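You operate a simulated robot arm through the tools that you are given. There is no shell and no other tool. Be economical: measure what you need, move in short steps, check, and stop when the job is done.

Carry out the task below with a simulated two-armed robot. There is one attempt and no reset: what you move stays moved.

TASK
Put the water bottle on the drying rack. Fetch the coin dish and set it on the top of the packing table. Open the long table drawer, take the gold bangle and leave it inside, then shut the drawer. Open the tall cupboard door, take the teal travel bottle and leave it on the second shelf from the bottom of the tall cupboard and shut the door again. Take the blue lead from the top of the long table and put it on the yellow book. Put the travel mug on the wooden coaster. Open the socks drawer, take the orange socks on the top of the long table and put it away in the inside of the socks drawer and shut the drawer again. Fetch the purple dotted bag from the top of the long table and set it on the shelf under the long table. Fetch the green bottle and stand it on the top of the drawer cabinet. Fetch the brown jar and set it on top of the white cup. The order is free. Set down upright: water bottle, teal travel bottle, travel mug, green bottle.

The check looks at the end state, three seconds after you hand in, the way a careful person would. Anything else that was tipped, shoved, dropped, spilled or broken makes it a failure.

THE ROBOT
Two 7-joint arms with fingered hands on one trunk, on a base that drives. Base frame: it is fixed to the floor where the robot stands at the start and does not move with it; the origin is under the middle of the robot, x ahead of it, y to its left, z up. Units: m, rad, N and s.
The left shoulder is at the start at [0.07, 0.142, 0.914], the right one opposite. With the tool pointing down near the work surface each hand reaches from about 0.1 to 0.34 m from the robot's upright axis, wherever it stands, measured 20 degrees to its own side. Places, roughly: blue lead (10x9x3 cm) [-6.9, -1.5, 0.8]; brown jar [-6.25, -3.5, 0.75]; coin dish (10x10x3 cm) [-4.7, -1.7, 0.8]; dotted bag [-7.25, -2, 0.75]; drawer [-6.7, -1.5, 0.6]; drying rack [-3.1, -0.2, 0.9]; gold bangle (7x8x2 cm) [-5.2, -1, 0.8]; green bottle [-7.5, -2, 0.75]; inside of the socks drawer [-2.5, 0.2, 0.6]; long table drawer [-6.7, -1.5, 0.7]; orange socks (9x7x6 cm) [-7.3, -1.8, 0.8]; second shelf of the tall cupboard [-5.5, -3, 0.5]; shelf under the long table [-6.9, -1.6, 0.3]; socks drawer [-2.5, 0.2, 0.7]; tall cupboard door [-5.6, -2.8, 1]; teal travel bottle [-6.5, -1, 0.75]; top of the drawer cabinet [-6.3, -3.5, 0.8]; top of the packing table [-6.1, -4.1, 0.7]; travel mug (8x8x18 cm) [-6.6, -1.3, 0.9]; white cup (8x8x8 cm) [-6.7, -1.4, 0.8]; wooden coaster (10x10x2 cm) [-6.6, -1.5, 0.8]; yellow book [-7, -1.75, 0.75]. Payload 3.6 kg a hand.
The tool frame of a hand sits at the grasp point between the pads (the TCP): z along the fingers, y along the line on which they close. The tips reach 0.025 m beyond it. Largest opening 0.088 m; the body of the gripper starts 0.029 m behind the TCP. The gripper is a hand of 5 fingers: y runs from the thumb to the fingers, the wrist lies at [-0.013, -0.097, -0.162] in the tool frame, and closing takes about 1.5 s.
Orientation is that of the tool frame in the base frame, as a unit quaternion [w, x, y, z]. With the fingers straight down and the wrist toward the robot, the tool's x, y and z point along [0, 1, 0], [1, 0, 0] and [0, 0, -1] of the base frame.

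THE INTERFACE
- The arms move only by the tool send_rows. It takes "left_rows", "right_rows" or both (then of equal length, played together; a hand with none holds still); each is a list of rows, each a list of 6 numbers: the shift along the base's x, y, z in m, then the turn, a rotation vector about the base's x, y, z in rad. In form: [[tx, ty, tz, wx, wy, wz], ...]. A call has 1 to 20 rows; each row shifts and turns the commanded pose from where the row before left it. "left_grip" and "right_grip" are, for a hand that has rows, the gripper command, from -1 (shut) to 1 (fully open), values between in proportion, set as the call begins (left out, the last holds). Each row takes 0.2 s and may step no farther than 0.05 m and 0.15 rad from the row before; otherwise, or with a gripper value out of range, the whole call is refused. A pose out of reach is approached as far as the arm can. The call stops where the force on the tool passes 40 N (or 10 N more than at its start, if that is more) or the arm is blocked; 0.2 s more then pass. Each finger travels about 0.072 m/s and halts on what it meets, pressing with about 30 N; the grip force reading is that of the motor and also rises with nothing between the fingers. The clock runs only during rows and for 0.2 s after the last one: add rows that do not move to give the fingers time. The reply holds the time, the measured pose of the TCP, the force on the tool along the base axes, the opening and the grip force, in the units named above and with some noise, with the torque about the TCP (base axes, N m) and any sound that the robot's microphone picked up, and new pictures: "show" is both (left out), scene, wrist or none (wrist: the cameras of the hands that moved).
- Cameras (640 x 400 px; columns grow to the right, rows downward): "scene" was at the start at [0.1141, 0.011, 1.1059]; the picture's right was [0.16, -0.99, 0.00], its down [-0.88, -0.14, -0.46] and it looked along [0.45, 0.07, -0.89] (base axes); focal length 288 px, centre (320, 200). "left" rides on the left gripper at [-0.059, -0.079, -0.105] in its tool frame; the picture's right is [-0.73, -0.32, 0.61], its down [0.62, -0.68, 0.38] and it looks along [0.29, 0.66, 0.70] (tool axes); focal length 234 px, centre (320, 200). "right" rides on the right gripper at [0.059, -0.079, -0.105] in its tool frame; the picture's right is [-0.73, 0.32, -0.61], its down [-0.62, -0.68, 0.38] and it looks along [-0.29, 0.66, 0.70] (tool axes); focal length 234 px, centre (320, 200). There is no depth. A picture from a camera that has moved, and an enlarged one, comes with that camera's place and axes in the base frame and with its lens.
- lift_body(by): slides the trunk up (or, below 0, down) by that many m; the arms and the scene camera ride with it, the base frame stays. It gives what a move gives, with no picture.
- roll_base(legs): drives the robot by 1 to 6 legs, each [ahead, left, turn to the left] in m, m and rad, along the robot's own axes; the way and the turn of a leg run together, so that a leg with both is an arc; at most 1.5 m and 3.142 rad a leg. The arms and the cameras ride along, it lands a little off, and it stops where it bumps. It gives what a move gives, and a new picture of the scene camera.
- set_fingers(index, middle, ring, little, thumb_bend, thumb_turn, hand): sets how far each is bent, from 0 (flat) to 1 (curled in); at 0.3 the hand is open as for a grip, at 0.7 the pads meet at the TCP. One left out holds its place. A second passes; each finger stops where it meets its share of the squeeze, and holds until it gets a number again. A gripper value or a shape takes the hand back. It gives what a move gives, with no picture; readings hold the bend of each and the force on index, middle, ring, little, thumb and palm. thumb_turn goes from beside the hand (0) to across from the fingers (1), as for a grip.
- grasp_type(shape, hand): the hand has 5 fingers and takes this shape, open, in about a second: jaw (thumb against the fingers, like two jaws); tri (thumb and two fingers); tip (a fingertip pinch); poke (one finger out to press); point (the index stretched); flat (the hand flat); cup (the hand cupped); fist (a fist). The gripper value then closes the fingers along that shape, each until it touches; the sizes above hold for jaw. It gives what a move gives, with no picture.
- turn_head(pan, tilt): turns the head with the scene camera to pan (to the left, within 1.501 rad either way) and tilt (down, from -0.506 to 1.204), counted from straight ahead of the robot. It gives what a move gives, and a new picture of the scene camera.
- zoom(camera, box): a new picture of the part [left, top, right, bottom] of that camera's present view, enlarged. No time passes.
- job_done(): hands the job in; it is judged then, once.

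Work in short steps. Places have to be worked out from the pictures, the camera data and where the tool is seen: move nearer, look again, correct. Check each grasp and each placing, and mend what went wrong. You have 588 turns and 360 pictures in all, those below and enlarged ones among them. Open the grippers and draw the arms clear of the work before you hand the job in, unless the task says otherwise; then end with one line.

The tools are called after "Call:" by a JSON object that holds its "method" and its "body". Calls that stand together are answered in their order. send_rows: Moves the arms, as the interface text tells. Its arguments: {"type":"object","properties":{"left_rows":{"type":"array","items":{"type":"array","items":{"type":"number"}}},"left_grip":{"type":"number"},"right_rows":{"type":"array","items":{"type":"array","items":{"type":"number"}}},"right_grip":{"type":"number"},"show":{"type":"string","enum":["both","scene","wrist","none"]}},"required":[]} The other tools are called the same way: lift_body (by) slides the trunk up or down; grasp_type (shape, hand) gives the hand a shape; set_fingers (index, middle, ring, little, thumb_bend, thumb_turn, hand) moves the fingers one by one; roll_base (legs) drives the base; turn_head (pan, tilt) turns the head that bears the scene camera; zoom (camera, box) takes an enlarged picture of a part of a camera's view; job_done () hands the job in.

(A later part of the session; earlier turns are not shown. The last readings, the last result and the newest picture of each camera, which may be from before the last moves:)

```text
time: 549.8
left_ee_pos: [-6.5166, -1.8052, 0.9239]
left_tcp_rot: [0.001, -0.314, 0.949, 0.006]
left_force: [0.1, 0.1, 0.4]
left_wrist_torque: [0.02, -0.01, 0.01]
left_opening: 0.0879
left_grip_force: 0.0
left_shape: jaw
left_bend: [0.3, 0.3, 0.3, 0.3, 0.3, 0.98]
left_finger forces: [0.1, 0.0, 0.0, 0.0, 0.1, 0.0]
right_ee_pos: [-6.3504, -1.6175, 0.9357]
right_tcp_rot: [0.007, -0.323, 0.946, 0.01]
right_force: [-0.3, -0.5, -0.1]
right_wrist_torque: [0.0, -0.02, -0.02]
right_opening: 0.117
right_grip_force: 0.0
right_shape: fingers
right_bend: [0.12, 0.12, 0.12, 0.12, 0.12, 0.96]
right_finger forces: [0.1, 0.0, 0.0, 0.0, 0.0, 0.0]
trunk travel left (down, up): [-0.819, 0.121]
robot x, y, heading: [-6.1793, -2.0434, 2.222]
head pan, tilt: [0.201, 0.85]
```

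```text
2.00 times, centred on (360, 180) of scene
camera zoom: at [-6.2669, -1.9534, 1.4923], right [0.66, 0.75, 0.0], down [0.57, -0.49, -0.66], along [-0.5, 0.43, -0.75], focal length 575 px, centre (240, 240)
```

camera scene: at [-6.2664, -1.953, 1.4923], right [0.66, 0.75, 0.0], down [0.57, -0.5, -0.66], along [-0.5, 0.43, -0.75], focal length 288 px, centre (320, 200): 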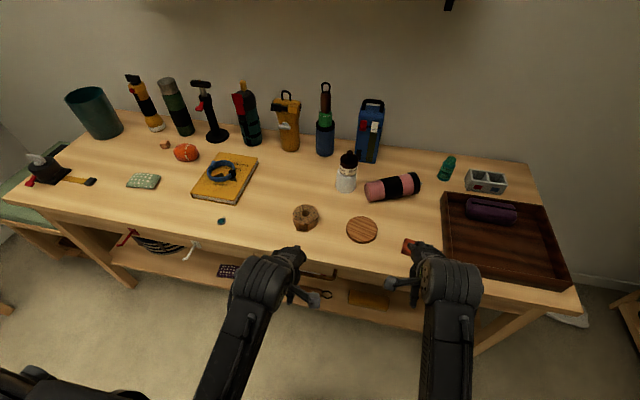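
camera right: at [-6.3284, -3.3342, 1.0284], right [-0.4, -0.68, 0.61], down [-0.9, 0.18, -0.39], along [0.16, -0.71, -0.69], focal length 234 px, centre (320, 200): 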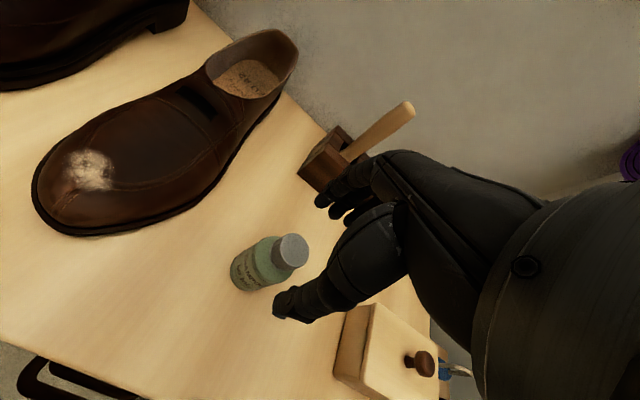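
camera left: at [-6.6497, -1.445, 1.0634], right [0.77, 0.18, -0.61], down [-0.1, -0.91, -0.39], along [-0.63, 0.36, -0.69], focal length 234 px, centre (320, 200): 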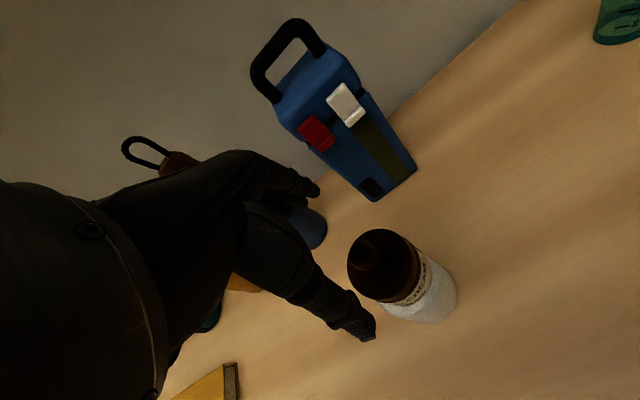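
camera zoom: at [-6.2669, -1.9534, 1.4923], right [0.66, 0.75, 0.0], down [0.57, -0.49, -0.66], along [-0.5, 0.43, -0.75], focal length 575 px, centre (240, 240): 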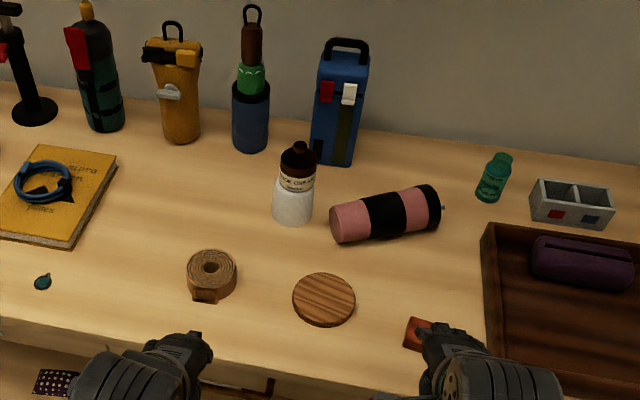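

At rest in open space. The left hand can grip it across, then roll 90° to stand it upright. I open the left hand wide and reposition the base.

Call:
{"method": "set_fingers", "body": {"hand": "left", "index": 0.12, "middle": 0.12, "ring": 0.12, "little": 0.12, "thumb_bend": 0.12, "thumb_turn": 1.0}}

Call:
{"method": "roll_base", "body": {"legs": [[0, -0.2, 0], [0.26, 0, 0]]}}

Call:
{"method": "send_rows", "body": {"left_rows": [[-0.012, 0.016, 0, 0, 0, 0.14], [-0.012, 0.016, 0, 0, 0, 0.14], [-0.012, 0.016, 0, 0, 0, 0.14]], "show": "both"}}

```text
time: 550.8
left_ee_pos: [-6.5175, -1.8048, 0.924]
left_tcp_rot: [0.0, -0.315, 0.949, 0.006]
left_force: [-0.6, 0.5, 0.5]
left_wrist_torque: [0.02, 0.01, 0.01]
left_opening: 0.1173
left_grip_force: 0.0
left_shape: fingers
left_bend: [0.12, 0.12, 0.12, 0.12, 0.12, 0.96]
left_finger forces: [0.1, 0.0, 0.0, 0.1, 0.0, 0.0]
right_ee_pos: [-6.3514, -1.6179, 0.9367]
right_tcp_rot: [0.007, -0.322, 0.947, 0.01]
right_force: [-0.5, 0.6, 0.4]
right_wrist_torque: [0.01, 0.0, 0.0]
right_opening: 0.1174
right_grip_force: 0.0
right_shape: fingers
right_bend: [0.12, 0.12, 0.12, 0.12, 0.12, 0.96]
right_finger forces: [0.0, 0.0, 0.0, 0.0, 0.1, 0.0]
trunk travel left (down, up): [-0.819, 0.121]
robot x, y, heading: [-6.1776, -2.0465, 2.223]
head pan, tilt: [0.201, 0.85]
```

```text
time: 553.8
left_ee_pos: [-6.5141, -1.4819, 0.9248]
left_tcp_rot: [0.0, -0.318, 0.948, 0.006]
left_force: [0.3, -0.3, -0.4]
left_wrist_torque: [-0.01, 0.0, 0.0]
left_opening: 0.1172
left_grip_force: 0.0
left_shape: fingers
left_bend: [0.12, 0.12, 0.12, 0.12, 0.12, 0.96]
left_finger forces: [0.1, 0.1, 0.1, 0.1, 0.0, 0.1]
right_ee_pos: [-6.3485, -1.292, 0.9352]
right_tcp_rot: [0.006, -0.325, 0.946, 0.01]
right_force: [1.4, 1.3, -0.1]
right_wrist_torque: [-0.01, -0.02, 0.01]
right_opening: 0.1173
right_grip_force: 0.0
right_shape: fingers
right_bend: [0.12, 0.12, 0.12, 0.12, 0.12, 0.96]
right_finger forces: [0.0, 0.0, 0.1, 0.0, 0.0, 0.0]
trunk travel left (down, up): [-0.819, 0.121]
robot x, y, heading: [-6.1762, -1.7186, 2.227]
head pan, tilt: [0.201, 0.85]
camera scene: at [-6.2632, -1.6279, 1.4924], right [0.65, 0.76, 0.0], down [0.57, -0.49, -0.66], along [-0.5, 0.43, -0.75], focal length 288 px, centre (320, 200)
```

scene: 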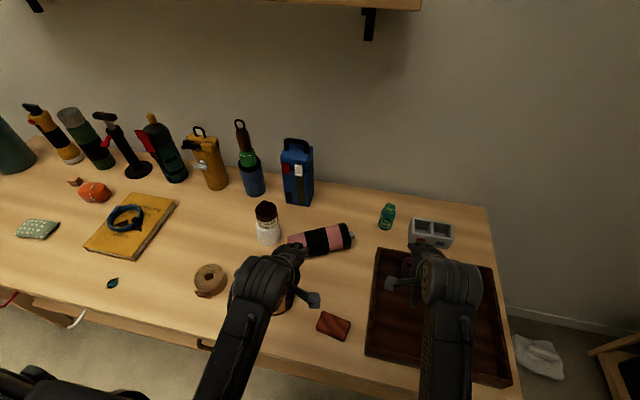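

```text
time: 554.8
left_ee_pos: [-6.5704, -1.4548, 0.9125]
left_tcp_rot: [-0.044, -0.505, 0.862, -0.005]
left_force: [0.2, -0.3, 0.7]
left_wrist_torque: [-0.01, 0.01, 0.0]
left_opening: 0.1177
left_grip_force: 0.1
left_shape: fingers
left_bend: [0.12, 0.12, 0.12, 0.12, 0.12, 0.96]
left_finger forces: [0.0, 0.1, 0.0, 0.0, 0.0, 0.0]
right_ee_pos: [-6.3499, -1.2911, 0.9356]
right_tcp_rot: [0.006, -0.324, 0.946, 0.011]
right_force: [0.3, 0.4, -0.4]
right_wrist_torque: [-0.02, -0.01, 0.01]
right_opening: 0.1173
right_grip_force: 0.1
right_shape: fingers
right_bend: [0.12, 0.12, 0.12, 0.12, 0.12, 0.96]
right_finger forces: [0.0, 0.1, 0.0, 0.0, 0.0, 0.0]
trunk travel left (down, up): [-0.819, 0.121]
robot x, y, heading: [-6.1744, -1.7206, 2.231]
head pan, tilt: [0.201, 0.85]
stopped in row 3 (left hand): the arm was blocked; the commanded pose is now the measured one
camera scene: at [-6.2631, -1.6275, 1.4924], right [0.65, 0.76, 0.0], down [0.57, -0.49, -0.66], along [-0.5, 0.43, -0.75], focal length 288 px, centre (320, 200)
camera left: at [-6.4642, -1.4363, 1.0097], right [0.59, 0.44, -0.68], down [0.26, -0.9, -0.36], along [-0.76, 0.03, -0.65], focal length 234 px, centre (320, 200)
```

scene: 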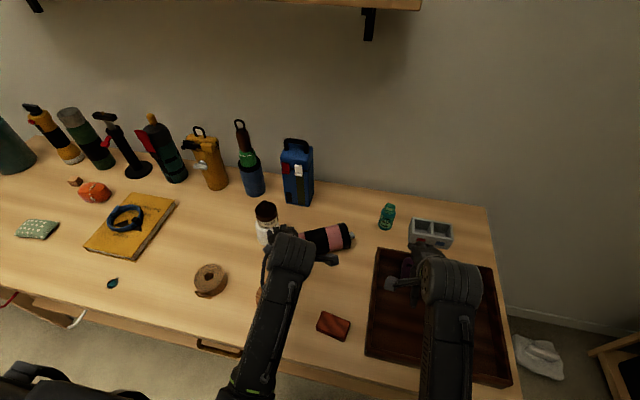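
left: 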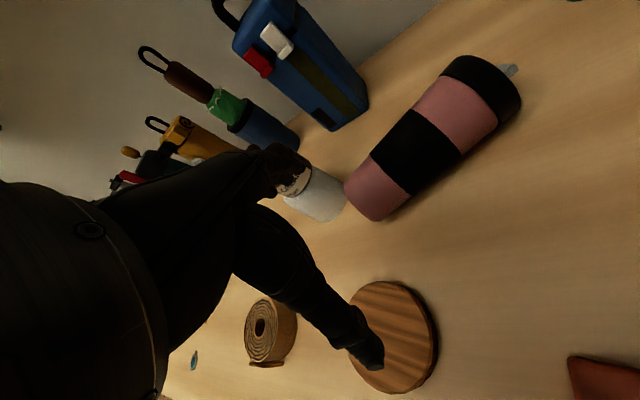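

Hand is yawed across the mug. I move it forward-right over the mug's middle.

Call:
{"method": "send_rows", "body": {"left_rows": [[-0.0075, 0.034, 0, 0, 0, 0], [-0.0075, 0.034, 0, 0, 0, 0], [-0.0075, 0.034, 0, 0, 0, 0], [-0.0075, 0.033, 0, 0.02, -0.03, 0]], "show": "wrist"}}

```text
time: 555.7
left_ee_pos: [-6.6519, -1.395, 0.8959]
left_tcp_rot: [-0.111, -0.519, 0.847, -0.023]
left_force: [0.5, 0.3, -0.1]
left_wrist_torque: [0.0, -0.02, 0.01]
left_opening: 0.1174
left_grip_force: 0.1
left_shape: fingers
left_bend: [0.12, 0.12, 0.12, 0.12, 0.12, 0.96]
left_finger forces: [0.0, 0.0, 0.0, 0.0, 0.0, 0.1]
right_ee_pos: [-6.349, -1.291, 0.9358]
right_tcp_rot: [0.007, -0.325, 0.946, 0.01]
right_force: [-0.3, 0.2, 0.2]
right_wrist_torque: [0.0, -0.02, -0.02]
right_opening: 0.1174
right_grip_force: 0.2
right_shape: fingers
right_bend: [0.12, 0.12, 0.12, 0.12, 0.12, 0.96]
right_finger forces: [0.0, 0.1, 0.1, 0.1, 0.1, 0.0]
trunk travel left (down, up): [-0.819, 0.121]
robot x, y, heading: [-6.1762, -1.7181, 2.231]
head pan, tilt: [0.201, 0.85]
stopped in row 4 (left hand): the arm was blocked; the commanded pose is now the measured one
camera left: at [-6.5382, -1.3638, 0.9784], right [0.5, 0.39, -0.77], down [0.27, -0.92, -0.29], along [-0.82, -0.06, -0.57], focal length 234 px, centre (320, 200)
```

left: 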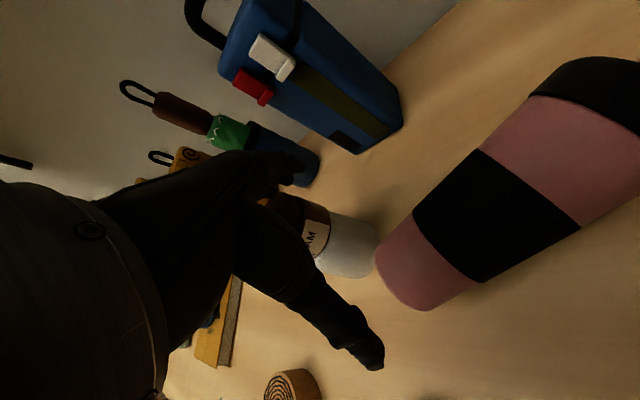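

With that yaw the arm drifts toward the jar. I retreat and undo the yaw; a straight grasp will let the mug self-align.

Call:
{"method": "send_rows", "body": {"left_rows": [[0.023, -0.016, 0.008, 0, 0, 0], [0.023, -0.016, 0.006, 0.029, -0.049, -0.109], [0.023, -0.016, 0.006, 0.029, -0.049, -0.109], [0.023, -0.016, 0.006, 0.029, -0.049, -0.109], [0, 0, 0, 0.029, -0.049, -0.109]], "show": "wrist"}}

```text
time: 556.9
left_ee_pos: [-6.5579, -1.4601, 0.9205]
left_tcp_rot: [0.002, -0.323, 0.946, 0.0]
left_force: [0.3, -0.2, 0.1]
left_wrist_torque: [0.01, -0.01, -0.02]
left_opening: 0.1178
left_grip_force: 0.0
left_shape: fingers
left_bend: [0.12, 0.12, 0.12, 0.12, 0.12, 0.96]
left_finger forces: [0.0, 0.0, 0.0, 0.1, 0.1, 0.1]
right_ee_pos: [-6.3513, -1.2916, 0.9355]
right_tcp_rot: [0.007, -0.325, 0.946, 0.01]
right_force: [0.5, 0.2, -0.5]
right_wrist_torque: [-0.01, -0.02, -0.01]
right_opening: 0.1174
right_grip_force: 0.0
right_shape: fingers
right_bend: [0.12, 0.12, 0.12, 0.12, 0.12, 0.96]
right_finger forces: [0.0, 0.0, 0.0, 0.0, 0.1, 0.0]
trunk travel left (down, up): [-0.819, 0.121]
robot x, y, heading: [-6.1758, -1.7151, 2.23]
head pan, tilt: [0.201, 0.85]
camera left: at [-6.4622, -1.4869, 1.0258], right [0.77, 0.19, -0.6], down [-0.08, -0.92, -0.39], along [-0.63, 0.34, -0.7], focal length 234 px, centre (320, 200)
```

left: 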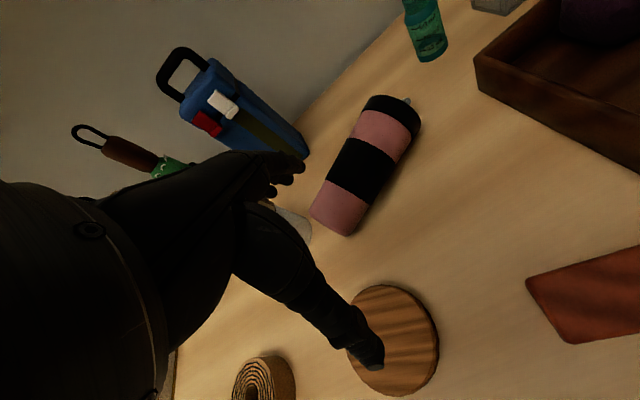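

Level again. I go over the mug's middle.

Call:
{"method": "send_rows", "body": {"left_rows": [[-0.0105, 0.035, 0, 0, 0, 0], [-0.0105, 0.035, 0, 0, 0, 0], [-0.0105, 0.035, 0, 0, 0, 0], [-0.0105, 0.035, 0, 0, 0, 0]], "show": "wrist"}}

```text
time: 557.9
left_ee_pos: [-6.6095, -1.3259, 0.9165]
left_tcp_rot: [-0.01, -0.328, 0.945, -0.005]
left_force: [-0.1, 0.3, -0.5]
left_wrist_torque: [-0.03, -0.02, 0.0]
left_opening: 0.1176
left_grip_force: 0.1
left_shape: fingers
left_bend: [0.12, 0.12, 0.12, 0.12, 0.12, 0.96]
left_finger forces: [0.1, 0.1, 0.1, 0.1, 0.1, 0.0]
right_ee_pos: [-6.3503, -1.2913, 0.9344]
right_tcp_rot: [0.006, -0.325, 0.946, 0.009]
right_force: [-0.2, -0.5, -0.3]
right_wrist_torque: [-0.01, -0.01, -0.05]
right_opening: 0.1176
right_grip_force: 0.2
right_shape: fingers
right_bend: [0.12, 0.12, 0.12, 0.12, 0.12, 0.96]
right_finger forces: [0.0, 0.1, 0.0, 0.0, 0.0, 0.1]
trunk travel left (down, up): [-0.819, 0.121]
robot x, y, heading: [-6.1728, -1.7188, 2.228]
head pan, tilt: [0.201, 0.85]
camera left: at [-6.5114, -1.3501, 1.0194], right [0.76, 0.19, -0.62], down [-0.07, -0.93, -0.37], along [-0.64, 0.33, -0.69], focal length 234 px, centre (320, 200)
```

left: 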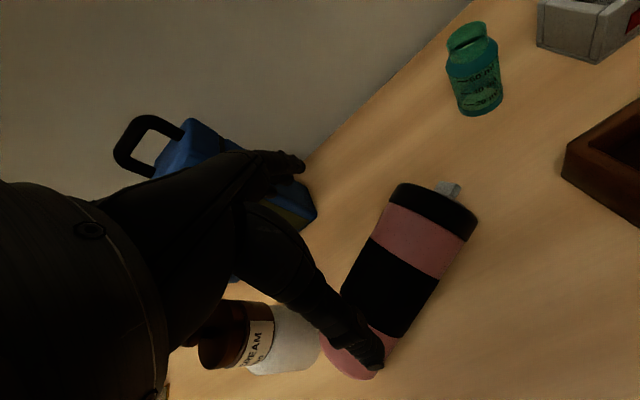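

Nearly centred; I shift 8 mm back and lower around the mug.

Call:
{"method": "send_rows", "body": {"left_rows": [[0.005, -0.006, -0.025, 0, 0, 0], [0, 0, -0.025, 0, 0, 0], [0, 0, -0.02, 0, 0, 0]], "show": "wrist"}}

```text
time: 558.7
left_ee_pos: [-6.5981, -1.3269, 0.8498]
left_tcp_rot: [-0.002, -0.324, 0.946, -0.001]
left_force: [0.0, -0.1, -0.1]
left_wrist_torque: [0.01, 0.01, -0.01]
left_opening: 0.1176
left_grip_force: 0.2
left_shape: fingers
left_bend: [0.12, 0.12, 0.12, 0.12, 0.12, 0.96]
left_finger forces: [0.0, 0.0, 0.1, 0.0, 0.0, 0.0]
right_ee_pos: [-6.3498, -1.2919, 0.9353]
right_tcp_rot: [0.007, -0.325, 0.946, 0.01]
right_force: [1.1, -0.2, 0.0]
right_wrist_torque: [0.0, 0.0, 0.03]
right_opening: 0.1172
right_grip_force: 0.1
right_shape: fingers
right_bend: [0.12, 0.12, 0.12, 0.12, 0.12, 0.96]
right_finger forces: [0.1, 0.0, 0.1, 0.1, 0.0, 0.0]
trunk travel left (down, up): [-0.819, 0.121]
robot x, y, heading: [-6.1776, -1.7193, 2.227]
head pan, tilt: [0.201, 0.85]
camera left: at [-6.5016, -1.3524, 0.9532], right [0.77, 0.19, -0.61], down [-0.08, -0.92, -0.38], along [-0.64, 0.34, -0.69], focal length 234 px, centre (320, 200)
```

left: 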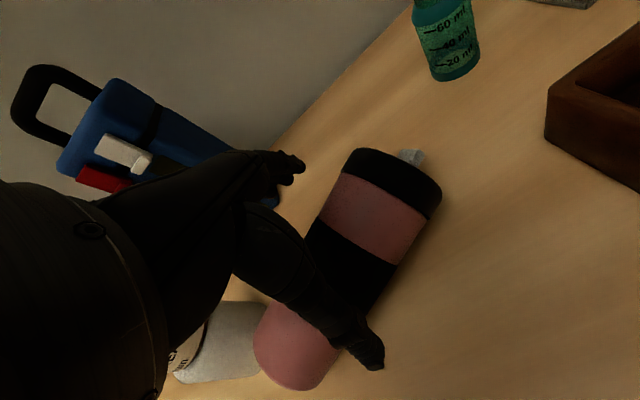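

The mug is between thumb and fingers. I lower the last 3 cm and close.

Call:
{"method": "send_rows", "body": {"left_rows": [[0, 0, -0.015, 0, 0, 0], [0, 0, -0.012, 0, 0, 0], [0, 0, -0.006, 0, 0, 0]], "show": "none"}}

Call:
{"method": "send_rows", "body": {"left_rows": [[0, 0, 0, 0, 0, 0], [0, 0, 0, 0, 0, 0], [0, 0, 0, 0, 0, 0], [0, 0, 0, 0, 0, 0], [0, 0, 0, 0, 0, 0], [0, 0, 0, 0, 0, 0]], "left_grip": -1, "show": "wrist"}}

```text
time: 559.5
left_ee_pos: [-6.5927, -1.3268, 0.8174]
left_tcp_rot: [0.001, -0.324, 0.946, 0.0]
left_force: [0.9, -1.2, -0.5]
left_wrist_torque: [0.01, 0.0, 0.01]
left_opening: 0.1175
left_grip_force: 0.0
left_shape: fingers
left_bend: [0.12, 0.12, 0.12, 0.12, 0.12, 0.96]
left_finger forces: [0.0, 0.0, 0.1, 0.0, 0.0, 0.0]
right_ee_pos: [-6.3489, -1.2918, 0.9359]
right_tcp_rot: [0.006, -0.325, 0.946, 0.01]
right_force: [0.7, -0.2, 0.2]
right_wrist_torque: [0.0, -0.01, 0.01]
right_opening: 0.1176
right_grip_force: 0.0
right_shape: fingers
right_bend: [0.12, 0.12, 0.12, 0.12, 0.12, 0.96]
right_finger forces: [0.0, 0.0, 0.0, 0.0, 0.0, 0.0]
trunk travel left (down, up): [-0.819, 0.121]
robot x, y, heading: [-6.1711, -1.7173, 2.228]
head pan, tilt: [0.201, 0.85]
```

```text
time: 560.9
left_ee_pos: [-6.5966, -1.3252, 0.8181]
left_tcp_rot: [0.0, -0.325, 0.946, 0.0]
left_force: [-0.6, 0.6, 0.2]
left_wrist_torque: [0.0, 0.02, 0.02]
left_opening: 0.0694
left_grip_force: 30.4
left_shape: jaw
left_bend: [0.27, 0.36, 0.35, 0.36, 0.51, 0.99]
left_finger forces: [15.7, 8.3, 0.3, 0.0, 25.1, 0.1]
right_ee_pos: [-6.35, -1.292, 0.9364]
right_tcp_rot: [0.008, -0.325, 0.946, 0.01]
right_force: [-0.4, 0.0, 0.2]
right_wrist_torque: [0.0, 0.01, 0.0]
right_opening: 0.1173
right_grip_force: 0.0
right_shape: fingers
right_bend: [0.12, 0.12, 0.12, 0.12, 0.12, 0.96]
right_finger forces: [0.0, 0.1, 0.1, 0.0, 0.0, 0.1]
trunk travel left (down, up): [-0.819, 0.121]
robot x, y, heading: [-6.1792, -1.7164, 2.226]
head pan, tilt: [0.201, 0.85]
camera left: at [-6.4995, -1.3517, 0.9226], right [0.77, 0.19, -0.61], down [-0.07, -0.92, -0.38], along [-0.63, 0.34, -0.69], focal length 234 px, centre (320, 200)
```

left: 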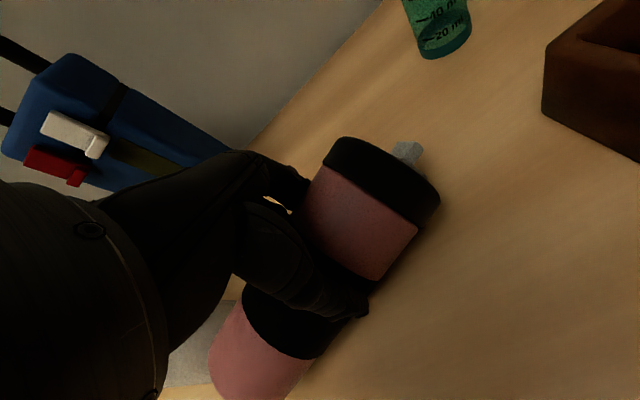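

Gripped. I lift 10 cm and then roll the hand 90° about the axis across the mug to stand it upright.

Call:
{"method": "send_rows", "body": {"left_rows": [[0, 0, 0.03, 0, 0, 0], [0, 0, 0.035, 0, 0, 0], [0, 0, 0.03, 0, 0, 0]], "show": "none"}}

Call:
{"method": "send_rows", "body": {"left_rows": [[0, 0, 0, 0.117, -0.0765, 0], [0, 0, 0, 0.117, -0.0765, 0], [0, 0, 0, 0.117, -0.0765, 0], [0, 0, 0, 0.117, -0.0765, 0], [0, 0, 0, 0.117, -0.0765, 0]], "show": "both"}}

```text
time: 561.7
left_ee_pos: [-6.6029, -1.3331, 0.908]
left_tcp_rot: [-0.009, -0.327, 0.945, -0.005]
left_force: [-0.3, 0.0, -2.3]
left_wrist_torque: [0.02, 0.01, -0.01]
left_opening: 0.0694
left_grip_force: 30.4
left_shape: jaw
left_bend: [0.27, 0.36, 0.35, 0.36, 0.51, 0.99]
left_finger forces: [15.7, 8.5, 0.3, 0.0, 25.0, 0.1]
right_ee_pos: [-6.3503, -1.2919, 0.9354]
right_tcp_rot: [0.006, -0.324, 0.946, 0.01]
right_force: [-0.4, -0.7, -0.2]
right_wrist_torque: [-0.05, -0.02, 0.02]
right_opening: 0.1172
right_grip_force: 0.0
right_shape: fingers
right_bend: [0.12, 0.12, 0.12, 0.12, 0.12, 0.96]
right_finger forces: [0.0, 0.0, 0.0, 0.0, 0.1, 0.0]
trunk travel left (down, up): [-0.819, 0.121]
robot x, y, heading: [-6.1723, -1.7191, 2.227]
head pan, tilt: [0.201, 0.85]
```

```text
time: 562.9
left_ee_pos: [-6.5971, -1.3245, 0.9133]
left_tcp_rot: [0.27, -0.306, 0.888, 0.212]
left_force: [0.3, -0.4, -1.9]
left_wrist_torque: [0.02, 0.02, 0.0]
left_opening: 0.0689
left_grip_force: 30.4
left_shape: jaw
left_bend: [0.27, 0.36, 0.36, 0.36, 0.51, 1.0]
left_finger forces: [15.4, 8.4, 2.2, 0.1, 26.4, 0.0]
right_ee_pos: [-6.349, -1.292, 0.9349]
right_tcp_rot: [0.007, -0.324, 0.946, 0.011]
right_force: [0.8, -0.3, -0.5]
right_wrist_torque: [0.01, 0.01, 0.0]
right_opening: 0.1176
right_grip_force: 0.0
right_shape: fingers
right_bend: [0.12, 0.12, 0.12, 0.12, 0.12, 0.96]
right_finger forces: [0.0, 0.0, 0.0, 0.0, 0.0, 0.0]
trunk travel left (down, up): [-0.819, 0.121]
robot x, y, heading: [-6.1766, -1.7177, 2.229]
head pan, tilt: [0.201, 0.85]
camera scene: at [-6.2644, -1.6274, 1.4923], right [0.65, 0.76, 0.0], down [0.57, -0.49, -0.66], along [-0.5, 0.43, -0.75], focal length 288 px, centre (320, 200)
camera left: at [-6.5419, -1.4143, 1.0124], right [0.91, 0.41, -0.09], down [0.17, -0.55, -0.82], along [-0.38, 0.73, -0.57], focal length 234 px, centre (320, 200)
```

scene: 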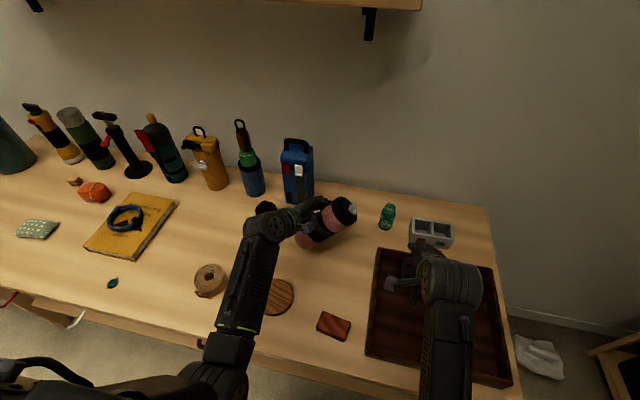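
left: 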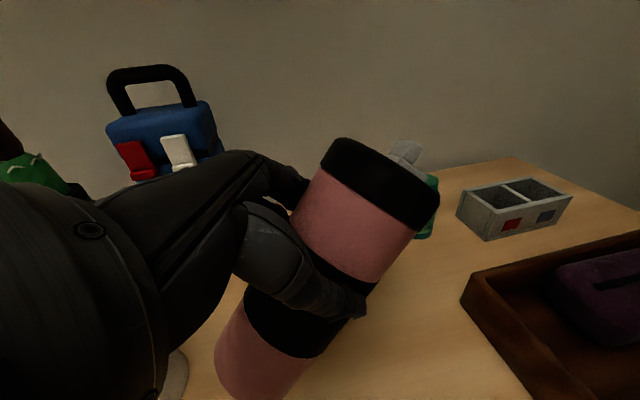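

The mug is turning upright. I continue the roll.

Call:
{"method": "send_rows", "body": {"left_rows": [[0, 0, 0.005, 0.117, -0.0765, 0], [0, 0, 0.005, 0.117, -0.0765, 0], [0, 0, 0, 0.117, -0.0765, 0], [0, 0, 0, 0.117, -0.0765, 0], [0, 0, 0, 0.117, -0.0765, 0], [0, 0, 0, 0.117, -0.0765, 0]], "show": "both"}}

```text
time: 564.3
left_ee_pos: [-6.597, -1.3253, 0.9229]
left_tcp_rot: [0.548, -0.235, 0.68, 0.427]
left_force: [0.2, -0.4, -2.3]
left_wrist_torque: [-0.03, 0.04, 0.01]
left_opening: 0.0695
left_grip_force: 30.1
left_shape: jaw
left_bend: [0.27, 0.36, 0.36, 0.36, 0.51, 1.0]
left_finger forces: [15.0, 8.1, 2.6, 0.0, 26.2, 0.1]
right_ee_pos: [-6.3496, -1.2912, 0.9351]
right_tcp_rot: [0.006, -0.324, 0.946, 0.01]
right_force: [0.0, -0.1, 0.6]
right_wrist_torque: [-0.04, -0.01, 0.02]
right_opening: 0.1174
right_grip_force: 0.1
right_shape: fingers
right_bend: [0.12, 0.12, 0.12, 0.12, 0.12, 0.96]
right_finger forces: [0.0, 0.0, 0.0, 0.0, 0.0, 0.1]
trunk travel left (down, up): [-0.819, 0.121]
robot x, y, heading: [-6.1773, -1.7195, 2.226]
head pan, tilt: [0.201, 0.85]
camera scene: at [-6.2641, -1.6264, 1.4922], right [0.65, 0.76, 0.0], down [0.57, -0.49, -0.66], along [-0.5, 0.43, -0.75], focal length 288 px, centre (320, 200)
camera left: at [-6.5737, -1.4635, 0.9562], right [0.79, 0.23, 0.56], down [0.56, 0.06, -0.82], along [-0.22, 0.97, -0.08], focal length 234 px, centre (320, 200)
```

scene: 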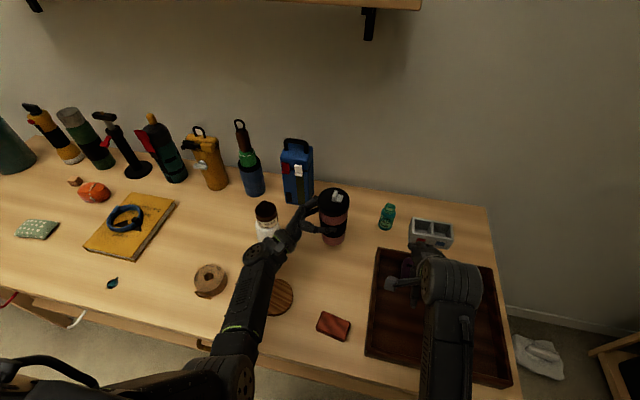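
left: 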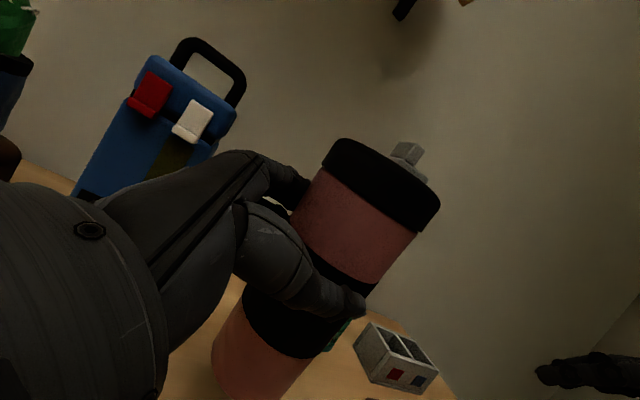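

The mug is upright. I carry it to the coaster with the base (back 0.168, left 0.097).

Call:
{"method": "roll_base", "body": {"legs": [[-0.165, 0.095, 0]]}}

Call:
{"method": "zoom", "body": {"camera": "scene", "box": [220, 140, 460, 290]}}

Call:
{"method": "zoom", "body": {"camera": "right", "box": [0, 0, 640, 400]}}

```text
time: 565.9
left_ee_pos: [-6.5746, -1.5158, 0.9232]
left_tcp_rot: [0.548, -0.236, 0.679, 0.427]
left_force: [-0.9, 0.1, -2.1]
left_wrist_torque: [-0.04, 0.07, 0.01]
left_opening: 0.0693
left_grip_force: 30.2
left_shape: jaw
left_bend: [0.27, 0.36, 0.36, 0.36, 0.51, 1.0]
left_finger forces: [15.0, 8.0, 2.6, 0.0, 26.2, 0.0]
right_ee_pos: [-6.3265, -1.4798, 0.9351]
right_tcp_rot: [0.006, -0.326, 0.945, 0.01]
right_force: [0.3, 0.1, -0.2]
right_wrist_torque: [0.01, -0.03, 0.02]
right_opening: 0.1174
right_grip_force: 0.0
right_shape: fingers
right_bend: [0.12, 0.12, 0.12, 0.12, 0.12, 0.96]
right_finger forces: [0.0, 0.0, 0.1, 0.0, 0.1, 0.0]
trunk travel left (down, up): [-0.819, 0.121]
robot x, y, heading: [-6.1511, -1.906, 2.227]
head pan, tilt: [0.201, 0.85]
camera scene: at [-6.2408, -1.8149, 1.4922], right [0.65, 0.76, 0.0], down [0.57, -0.49, -0.66], along [-0.5, 0.43, -0.75], focal length 288 px, centre (320, 200)
```

scene: 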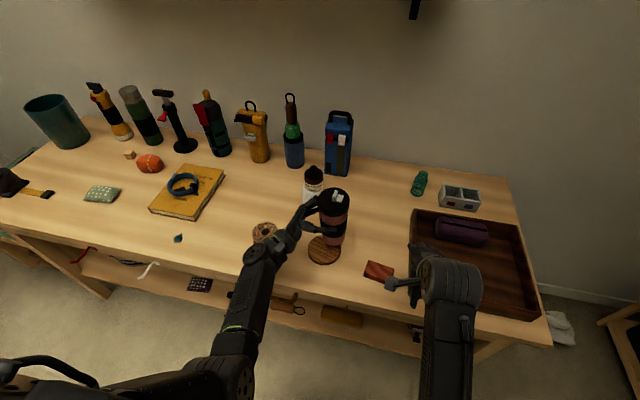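

```text
2.67 times, centred on (340, 215) of scene
camera zoom: at [-6.2408, -1.8149, 1.4922], right [0.65, 0.76, 0.0], down [0.57, -0.49, -0.66], along [-0.5, 0.43, -0.75], focal length 767 px, centre (267, 160)
```

zoom: 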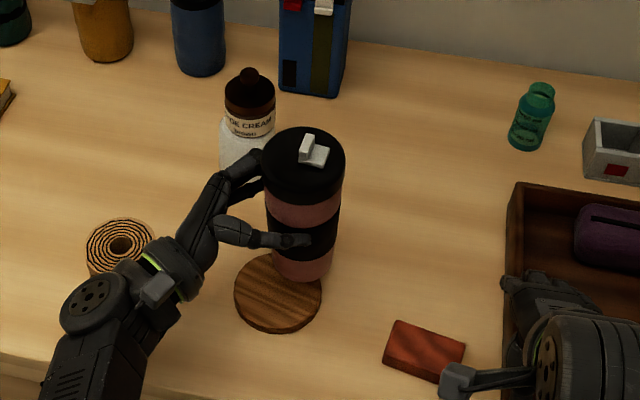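

```text
1.00 times, centred on (320, 200) of right
camera zoom: at [-6.325, -1.5811, 1.0376], right [0.37, 0.69, 0.63], down [0.91, -0.14, -0.38], along [-0.17, 0.71, -0.68], focal length 234 px, centre (320, 200)
```

zoom: 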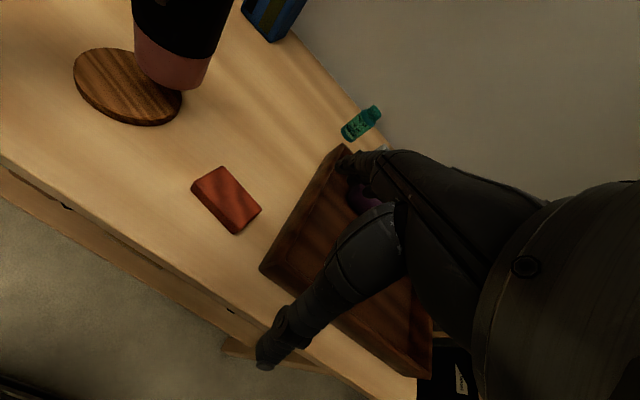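

Mug is upright, about 3 cm right of the coaster centre. I correct and lower it.

Call:
{"method": "send_rows", "body": {"left_rows": [[-0.011, -0.01, 0, 0, 0, 0], [-0.011, -0.011, -0.015, 0, 0, 0], [0, 0, -0.02, 0, 0, 0]], "show": "scene"}}

Call:
{"method": "zoom", "body": {"camera": "scene", "box": [240, 160, 400, 260]}}

Call:
{"method": "zoom", "body": {"camera": "right", "box": [0, 0, 320, 200]}}

```text
time: 566.7
left_ee_pos: [-6.5963, -1.5383, 0.8896]
left_tcp_rot: [0.547, -0.234, 0.68, 0.428]
left_force: [0.0, -0.3, -2.3]
left_wrist_torque: [-0.07, 0.03, 0.04]
left_opening: 0.0692
left_grip_force: 30.2
left_shape: jaw
left_bend: [0.27, 0.36, 0.36, 0.36, 0.51, 1.0]
left_finger forces: [14.9, 8.1, 2.8, 0.0, 26.2, 0.0]
right_ee_pos: [-6.3274, -1.4808, 0.935]
right_tcp_rot: [0.007, -0.326, 0.945, 0.01]
right_force: [-0.4, 0.3, 0.6]
right_wrist_torque: [-0.03, 0.0, 0.01]
right_opening: 0.1175
right_grip_force: 0.0
right_shape: fingers
right_bend: [0.12, 0.12, 0.12, 0.12, 0.12, 0.96]
right_finger forces: [0.1, 0.0, 0.0, 0.0, 0.0, 0.1]
trunk travel left (down, up): [-0.819, 0.121]
robot x, y, heading: [-6.1523, -1.903, 2.231]
head pan, tilt: [0.201, 0.85]
camera scene: at [-6.2409, -1.8153, 1.4922], right [0.65, 0.76, 0.0], down [0.57, -0.49, -0.66], along [-0.5, 0.43, -0.75], focal length 288 px, centre (320, 200)
```

scene: 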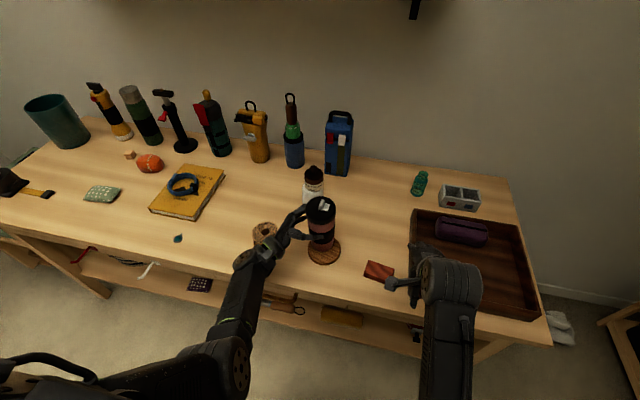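

```text
4.00 times, centred on (320, 210) of scene
camera zoom: at [-6.2409, -1.8153, 1.4922], right [0.65, 0.76, 0.0], down [0.57, -0.49, -0.66], along [-0.5, 0.43, -0.75], focal length 1151 px, centre (320, 160)
```

zoom: 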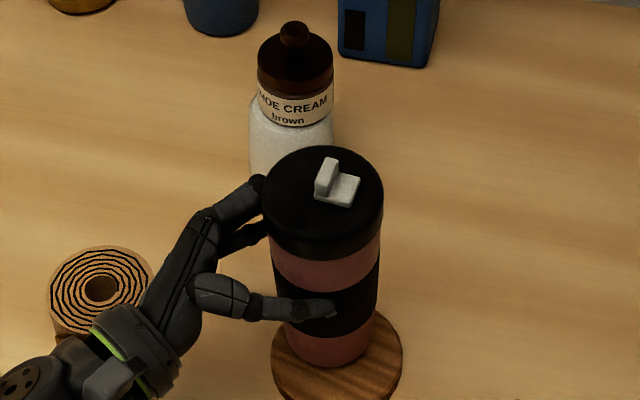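

```text
2.00 times, centred on (160, 100) of right
camera zoom: at [-6.325, -1.5813, 1.0376], right [0.37, 0.69, 0.63], down [0.91, -0.14, -0.38], along [-0.17, 0.71, -0.68], focal length 468 px, centre (640, 400)
```

zoom: 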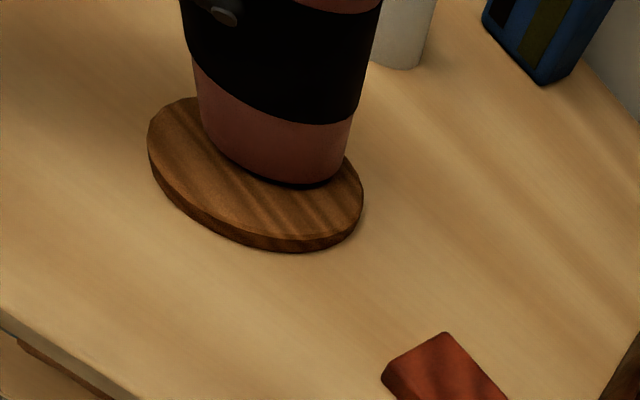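

Well centred in both views. I lower to contact.

Call:
{"method": "send_rows", "body": {"left_rows": [[-0.003, 0, -0.01, 0, 0, 0], [0, 0, -0.008, 0, 0, 0], [0, 0, -0.006, 0, 0, 0], [0, 0, -0.005, 0, 0, 0], [0, 0, -0.005, 0, 0, 0]], "show": "none"}}

Call:
{"method": "zoom", "body": {"camera": "right", "box": [0, 0, 320, 200]}}

```text
time: 567.9
left_ee_pos: [-6.5964, -1.5379, 0.8588]
left_tcp_rot: [0.547, -0.233, 0.68, 0.431]
left_force: [1.4, 4.5, 32.8]
left_wrist_torque: [0.63, 0.03, 0.09]
left_opening: 0.0685
left_grip_force: 29.9
left_shape: jaw
left_bend: [0.25, 0.34, 0.36, 0.36, 0.58, 0.87]
left_finger forces: [13.0, 7.4, 2.9, 0.1, 23.4, 0.1]
right_ee_pos: [-6.3253, -1.4839, 0.9382]
right_tcp_rot: [0.005, -0.327, 0.945, 0.012]
right_force: [-0.1, 0.5, 1.2]
right_wrist_torque: [-0.01, 0.03, 0.02]
right_opening: 0.1176
right_grip_force: 0.1
right_shape: fingers
right_bend: [0.12, 0.12, 0.12, 0.12, 0.12, 0.96]
right_finger forces: [0.0, 0.1, 0.0, 0.0, 0.0, 0.0]
trunk travel left (down, up): [-0.819, 0.121]
robot x, y, heading: [-6.15, -1.9021, 2.235]
head pan, tilt: [0.201, 0.85]
```

```text
2.00 times, centred on (160, 100) of right
camera zoom: at [-6.321, -1.5839, 1.0396], right [0.37, 0.69, 0.63], down [0.91, -0.14, -0.38], along [-0.18, 0.71, -0.68], focal length 468 px, centre (640, 400)
```

zoom: 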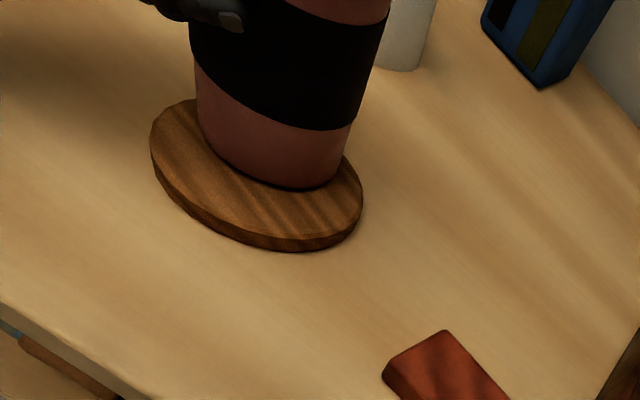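

Mug rests on the coaster, about 1 cm toward the back. I ease up, nudge it 8 mm, and release.

Call:
{"method": "send_rows", "body": {"left_rows": [[0, 0, 0.006, 0, 0, 0], [0.006, -0.006, 0.002, 0, 0, 0], [0, 0, 0, 0, 0, 0]], "show": "none"}}

Call:
{"method": "set_fingers", "body": {"hand": "left", "index": 0.15, "middle": 0.15, "ring": 0.15, "little": 0.15, "thumb_bend": 0.15, "thumb_turn": 1.0}}

Call:
{"method": "zoom", "body": {"camera": "right", "box": [0, 0, 320, 200]}}

Call:
{"method": "zoom", "body": {"camera": "scene", "box": [240, 160, 400, 260]}}

```text
time: 568.7
left_ee_pos: [-6.5924, -1.5447, 0.8628]
left_tcp_rot: [0.547, -0.235, 0.68, 0.429]
left_force: [-5.4, 5.2, 19.6]
left_wrist_torque: [0.4, 0.01, 0.11]
left_opening: 0.068
left_grip_force: 30.2
left_shape: jaw
left_bend: [0.25, 0.34, 0.35, 0.36, 0.58, 0.89]
left_finger forces: [16.0, 10.5, 3.9, 0.0, 23.9, 0.0]
right_ee_pos: [-6.3275, -1.482, 0.9363]
right_tcp_rot: [0.005, -0.327, 0.945, 0.011]
right_force: [0.6, 0.2, -1.2]
right_wrist_torque: [0.04, 0.02, -0.03]
right_opening: 0.1175
right_grip_force: 0.1
right_shape: fingers
right_bend: [0.12, 0.12, 0.12, 0.12, 0.12, 0.96]
right_finger forces: [0.1, 0.1, 0.1, 0.0, 0.0, 0.0]
trunk travel left (down, up): [-0.819, 0.121]
robot x, y, heading: [-6.1543, -1.9085, 2.231]
head pan, tilt: [0.201, 0.85]
```

```text
time: 569.7
left_ee_pos: [-6.5926, -1.5422, 0.8616]
left_tcp_rot: [0.548, -0.236, 0.679, 0.428]
left_force: [0.5, 0.0, 0.6]
left_wrist_torque: [-0.02, 0.02, -0.03]
left_opening: 0.1121
left_grip_force: 0.1
left_shape: fingers
left_bend: [0.15, 0.15, 0.15, 0.15, 0.15, 0.96]
left_finger forces: [0.1, 0.0, 0.0, 0.0, 0.0, 0.0]
right_ee_pos: [-6.3273, -1.4824, 0.9349]
right_tcp_rot: [0.006, -0.326, 0.945, 0.01]
right_force: [-0.3, -0.8, 0.1]
right_wrist_torque: [0.0, 0.03, 0.0]
right_opening: 0.1172
right_grip_force: 0.0
right_shape: fingers
right_bend: [0.12, 0.12, 0.12, 0.12, 0.12, 0.96]
right_finger forces: [0.0, 0.0, 0.0, 0.0, 0.0, 0.0]
trunk travel left (down, up): [-0.819, 0.121]
robot x, y, heading: [-6.1534, -1.9049, 2.233]
head pan, tilt: [0.201, 0.85]
```

```text
2.00 times, centred on (160, 100) of right
camera zoom: at [-6.3247, -1.5819, 1.0379], right [0.37, 0.69, 0.63], down [0.91, -0.14, -0.38], along [-0.17, 0.71, -0.68], focal length 468 px, centre (640, 400)
```

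zoom: 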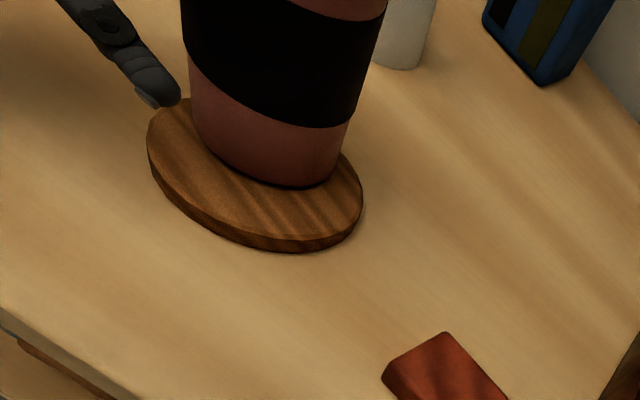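

```text
4.00 times, centred on (320, 210) of scene
camera zoom: at [-6.2403, -1.8162, 1.4923], right [0.65, 0.76, 0.0], down [0.57, -0.49, -0.66], along [-0.5, 0.43, -0.75], focal length 1151 px, centre (320, 160)
```

zoom: 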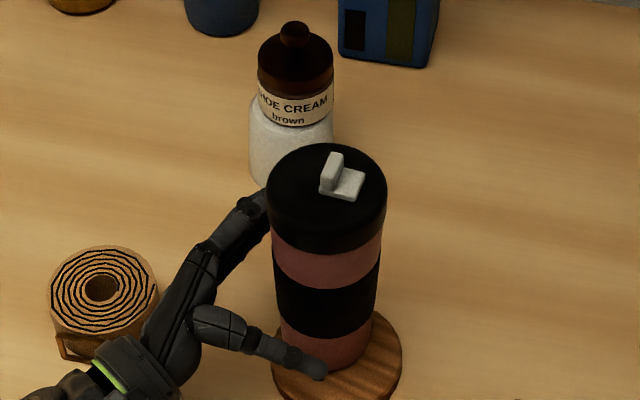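

Mug stands free on the coaster. I withdraw the left hand along its finger axis and up.

Call:
{"method": "send_rows", "body": {"left_rows": [[-0.013, -0.021, 0, 0, 0, 0], [-0.013, -0.021, 0, 0, 0, 0], [-0.013, -0.021, 0.004, 0, 0, 0], [-0.012, -0.02, 0.01, 0, 0, 0], [0, 0, 0.03, 0, 0, 0]], "show": "scene"}}

```text
time: 570.9
left_ee_pos: [-6.6458, -1.6254, 0.9059]
left_tcp_rot: [0.546, -0.236, 0.681, 0.428]
left_force: [0.8, 0.0, -0.5]
left_wrist_torque: [-0.03, 0.0, -0.01]
left_opening: 0.1123
left_grip_force: 0.2
left_shape: fingers
left_bend: [0.15, 0.15, 0.15, 0.15, 0.15, 0.96]
left_finger forces: [0.0, 0.1, 0.0, 0.0, 0.0, 0.0]
right_ee_pos: [-6.3263, -1.4812, 0.9353]
right_tcp_rot: [0.007, -0.326, 0.945, 0.01]
right_force: [-0.1, 1.4, 0.3]
right_wrist_torque: [-0.01, 0.01, -0.03]
right_opening: 0.1173
right_grip_force: 0.0
right_shape: fingers
right_bend: [0.12, 0.12, 0.12, 0.12, 0.12, 0.96]
right_finger forces: [0.0, 0.0, 0.0, 0.0, 0.0, 0.0]
trunk travel left (down, up): [-0.819, 0.121]
robot x, y, heading: [-6.1496, -1.9067, 2.231]
head pan, tilt: [0.201, 0.85]
camera scene: at [-6.2391, -1.8159, 1.4924], right [0.65, 0.76, 0.0], down [0.57, -0.49, -0.66], along [-0.5, 0.43, -0.75], focal length 288 px, centre (320, 200)
```

scene: 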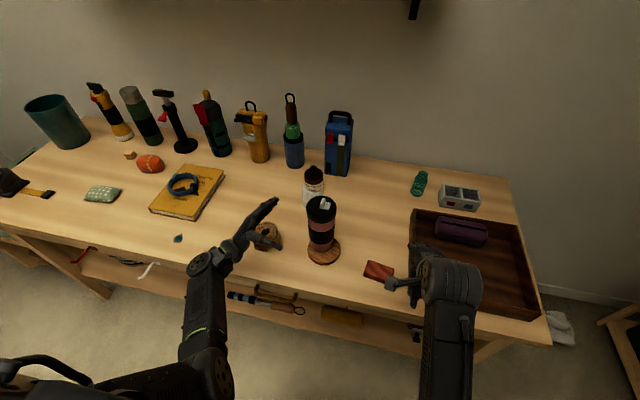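

Mug recovered. I back off and return the left hand to tool-down.

Call:
{"method": "roll_base", "body": {"legs": [[-0.3, 0, 0]]}}

Call:
{"method": "send_rows", "body": {"left_rows": [[0, 0, 0, -0.117, 0.0765, 0], [0, 0, 0, -0.117, 0.0765, 0], [0, 0, 0, -0.117, 0.0765, 0], [0, 0, 0, -0.117, 0.0765, 0], [0, 0, 0, -0.117, 0.0765, 0], [0, 0, 0, -0.117, 0.0765, 0], [0, 0, 0, -0.117, 0.0765, 0], [0, 0, 0, -0.117, 0.0765, 0], [0, 0, 0, -0.117, 0.0765, 0], [0, 0, 0, -0.117, 0.0765, 0], [0, 0, 0, -0.117, 0.0765, 0]], "show": "none"}}

Call:
{"method": "roll_base", "body": {"legs": [[0, -0.3, 0]]}}

```text
time: 573.0
left_ee_pos: [-6.4591, -1.8731, 0.9055]
left_tcp_rot: [0.544, -0.24, 0.678, 0.432]
left_force: [-0.1, -1.0, -0.2]
left_wrist_torque: [-0.01, 0.05, 0.01]
left_opening: 0.1123
left_grip_force: 0.1
left_shape: fingers
left_bend: [0.15, 0.15, 0.15, 0.15, 0.15, 0.96]
left_finger forces: [0.1, 0.1, 0.1, 0.0, 0.0, 0.0]
right_ee_pos: [-6.1427, -1.7249, 0.9346]
right_tcp_rot: [0.006, -0.331, 0.943, 0.011]
right_force: [-0.4, -0.6, 0.0]
right_wrist_torque: [0.0, 0.0, 0.02]
right_opening: 0.1173
right_grip_force: 0.1
right_shape: fingers
right_bend: [0.12, 0.12, 0.12, 0.12, 0.12, 0.96]
right_finger forces: [0.1, 0.0, 0.0, 0.1, 0.0, 0.1]
trunk travel left (down, up): [-0.819, 0.121]
robot x, y, heading: [-5.9592, -2.1492, 2.247]
head pan, tilt: [0.201, 0.85]
camera scene: at [-6.0519, -2.058, 1.4923], right [0.64, 0.77, 0.0], down [0.58, -0.48, -0.66], along [-0.51, 0.42, -0.75], focal length 288 px, centre (320, 200)
```

scene: 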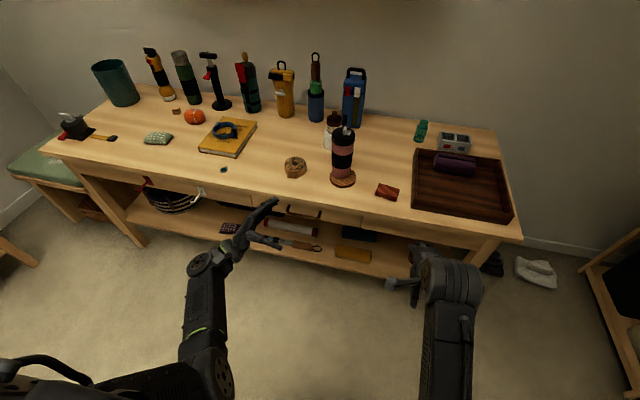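

```text
time: 575.4
left_ee_pos: [-6.4599, -1.872, 0.906]
left_tcp_rot: [-0.006, -0.324, 0.946, 0.006]
left_force: [0.3, 0.2, -1.0]
left_wrist_torque: [-0.02, -0.02, 0.02]
left_opening: 0.1122
left_grip_force: 0.0
left_shape: fingers
left_bend: [0.15, 0.15, 0.15, 0.15, 0.15, 0.96]
left_finger forces: [0.1, 0.0, 0.0, 0.0, 0.1, 0.0]
right_ee_pos: [-6.1433, -1.7238, 0.9363]
right_tcp_rot: [0.008, -0.333, 0.943, 0.01]
right_force: [0.7, 0.6, -0.7]
right_wrist_torque: [-0.01, 0.0, -0.01]
right_opening: 0.1175
right_grip_force: 0.0
right_shape: fingers
right_bend: [0.12, 0.12, 0.12, 0.12, 0.12, 0.96]
right_finger forces: [0.0, 0.0, 0.1, 0.1, 0.0, 0.1]
trunk travel left (down, up): [-0.819, 0.121]
robot x, y, heading: [-5.9604, -2.1493, 2.245]
head pan, tilt: [0.201, 0.85]
```

```text
time: 577.4
left_ee_pos: [-6.223, -1.685, 0.9059]
left_tcp_rot: [-0.007, -0.327, 0.945, 0.007]
left_force: [0.3, 0.3, -0.8]
left_wrist_torque: [0.01, 0.0, 0.02]
left_opening: 0.1123
left_grip_force: 0.0
left_shape: fingers
left_bend: [0.15, 0.15, 0.15, 0.15, 0.15, 0.96]
left_finger forces: [0.0, 0.0, 0.0, 0.0, 0.1, 0.0]
right_ee_pos: [-5.9081, -1.535, 0.9363]
right_tcp_rot: [0.008, -0.335, 0.942, 0.009]
right_force: [0.1, 0.9, 0.0]
right_wrist_torque: [0.0, -0.02, -0.01]
right_opening: 0.1174
right_grip_force: 0.1
right_shape: fingers
right_bend: [0.12, 0.12, 0.12, 0.12, 0.12, 0.96]
right_finger forces: [0.0, 0.0, 0.1, 0.0, 0.0, 0.0]
trunk travel left (down, up): [-0.819, 0.121]
robot x, y, heading: [-5.7238, -1.9551, 2.245]
head pan, tilt: [0.201, 0.85]
camera scene: at [-5.8143, -1.8678, 1.4923], right [0.64, 0.77, 0.0], down [0.58, -0.48, -0.66], along [-0.51, 0.42, -0.75], focal length 288 px, centre (320, 200)
```

scene: 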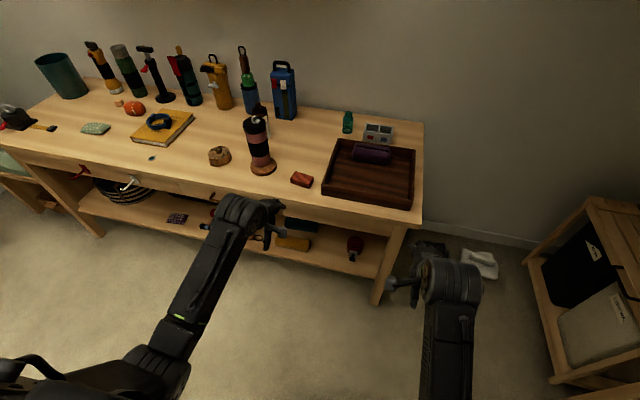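

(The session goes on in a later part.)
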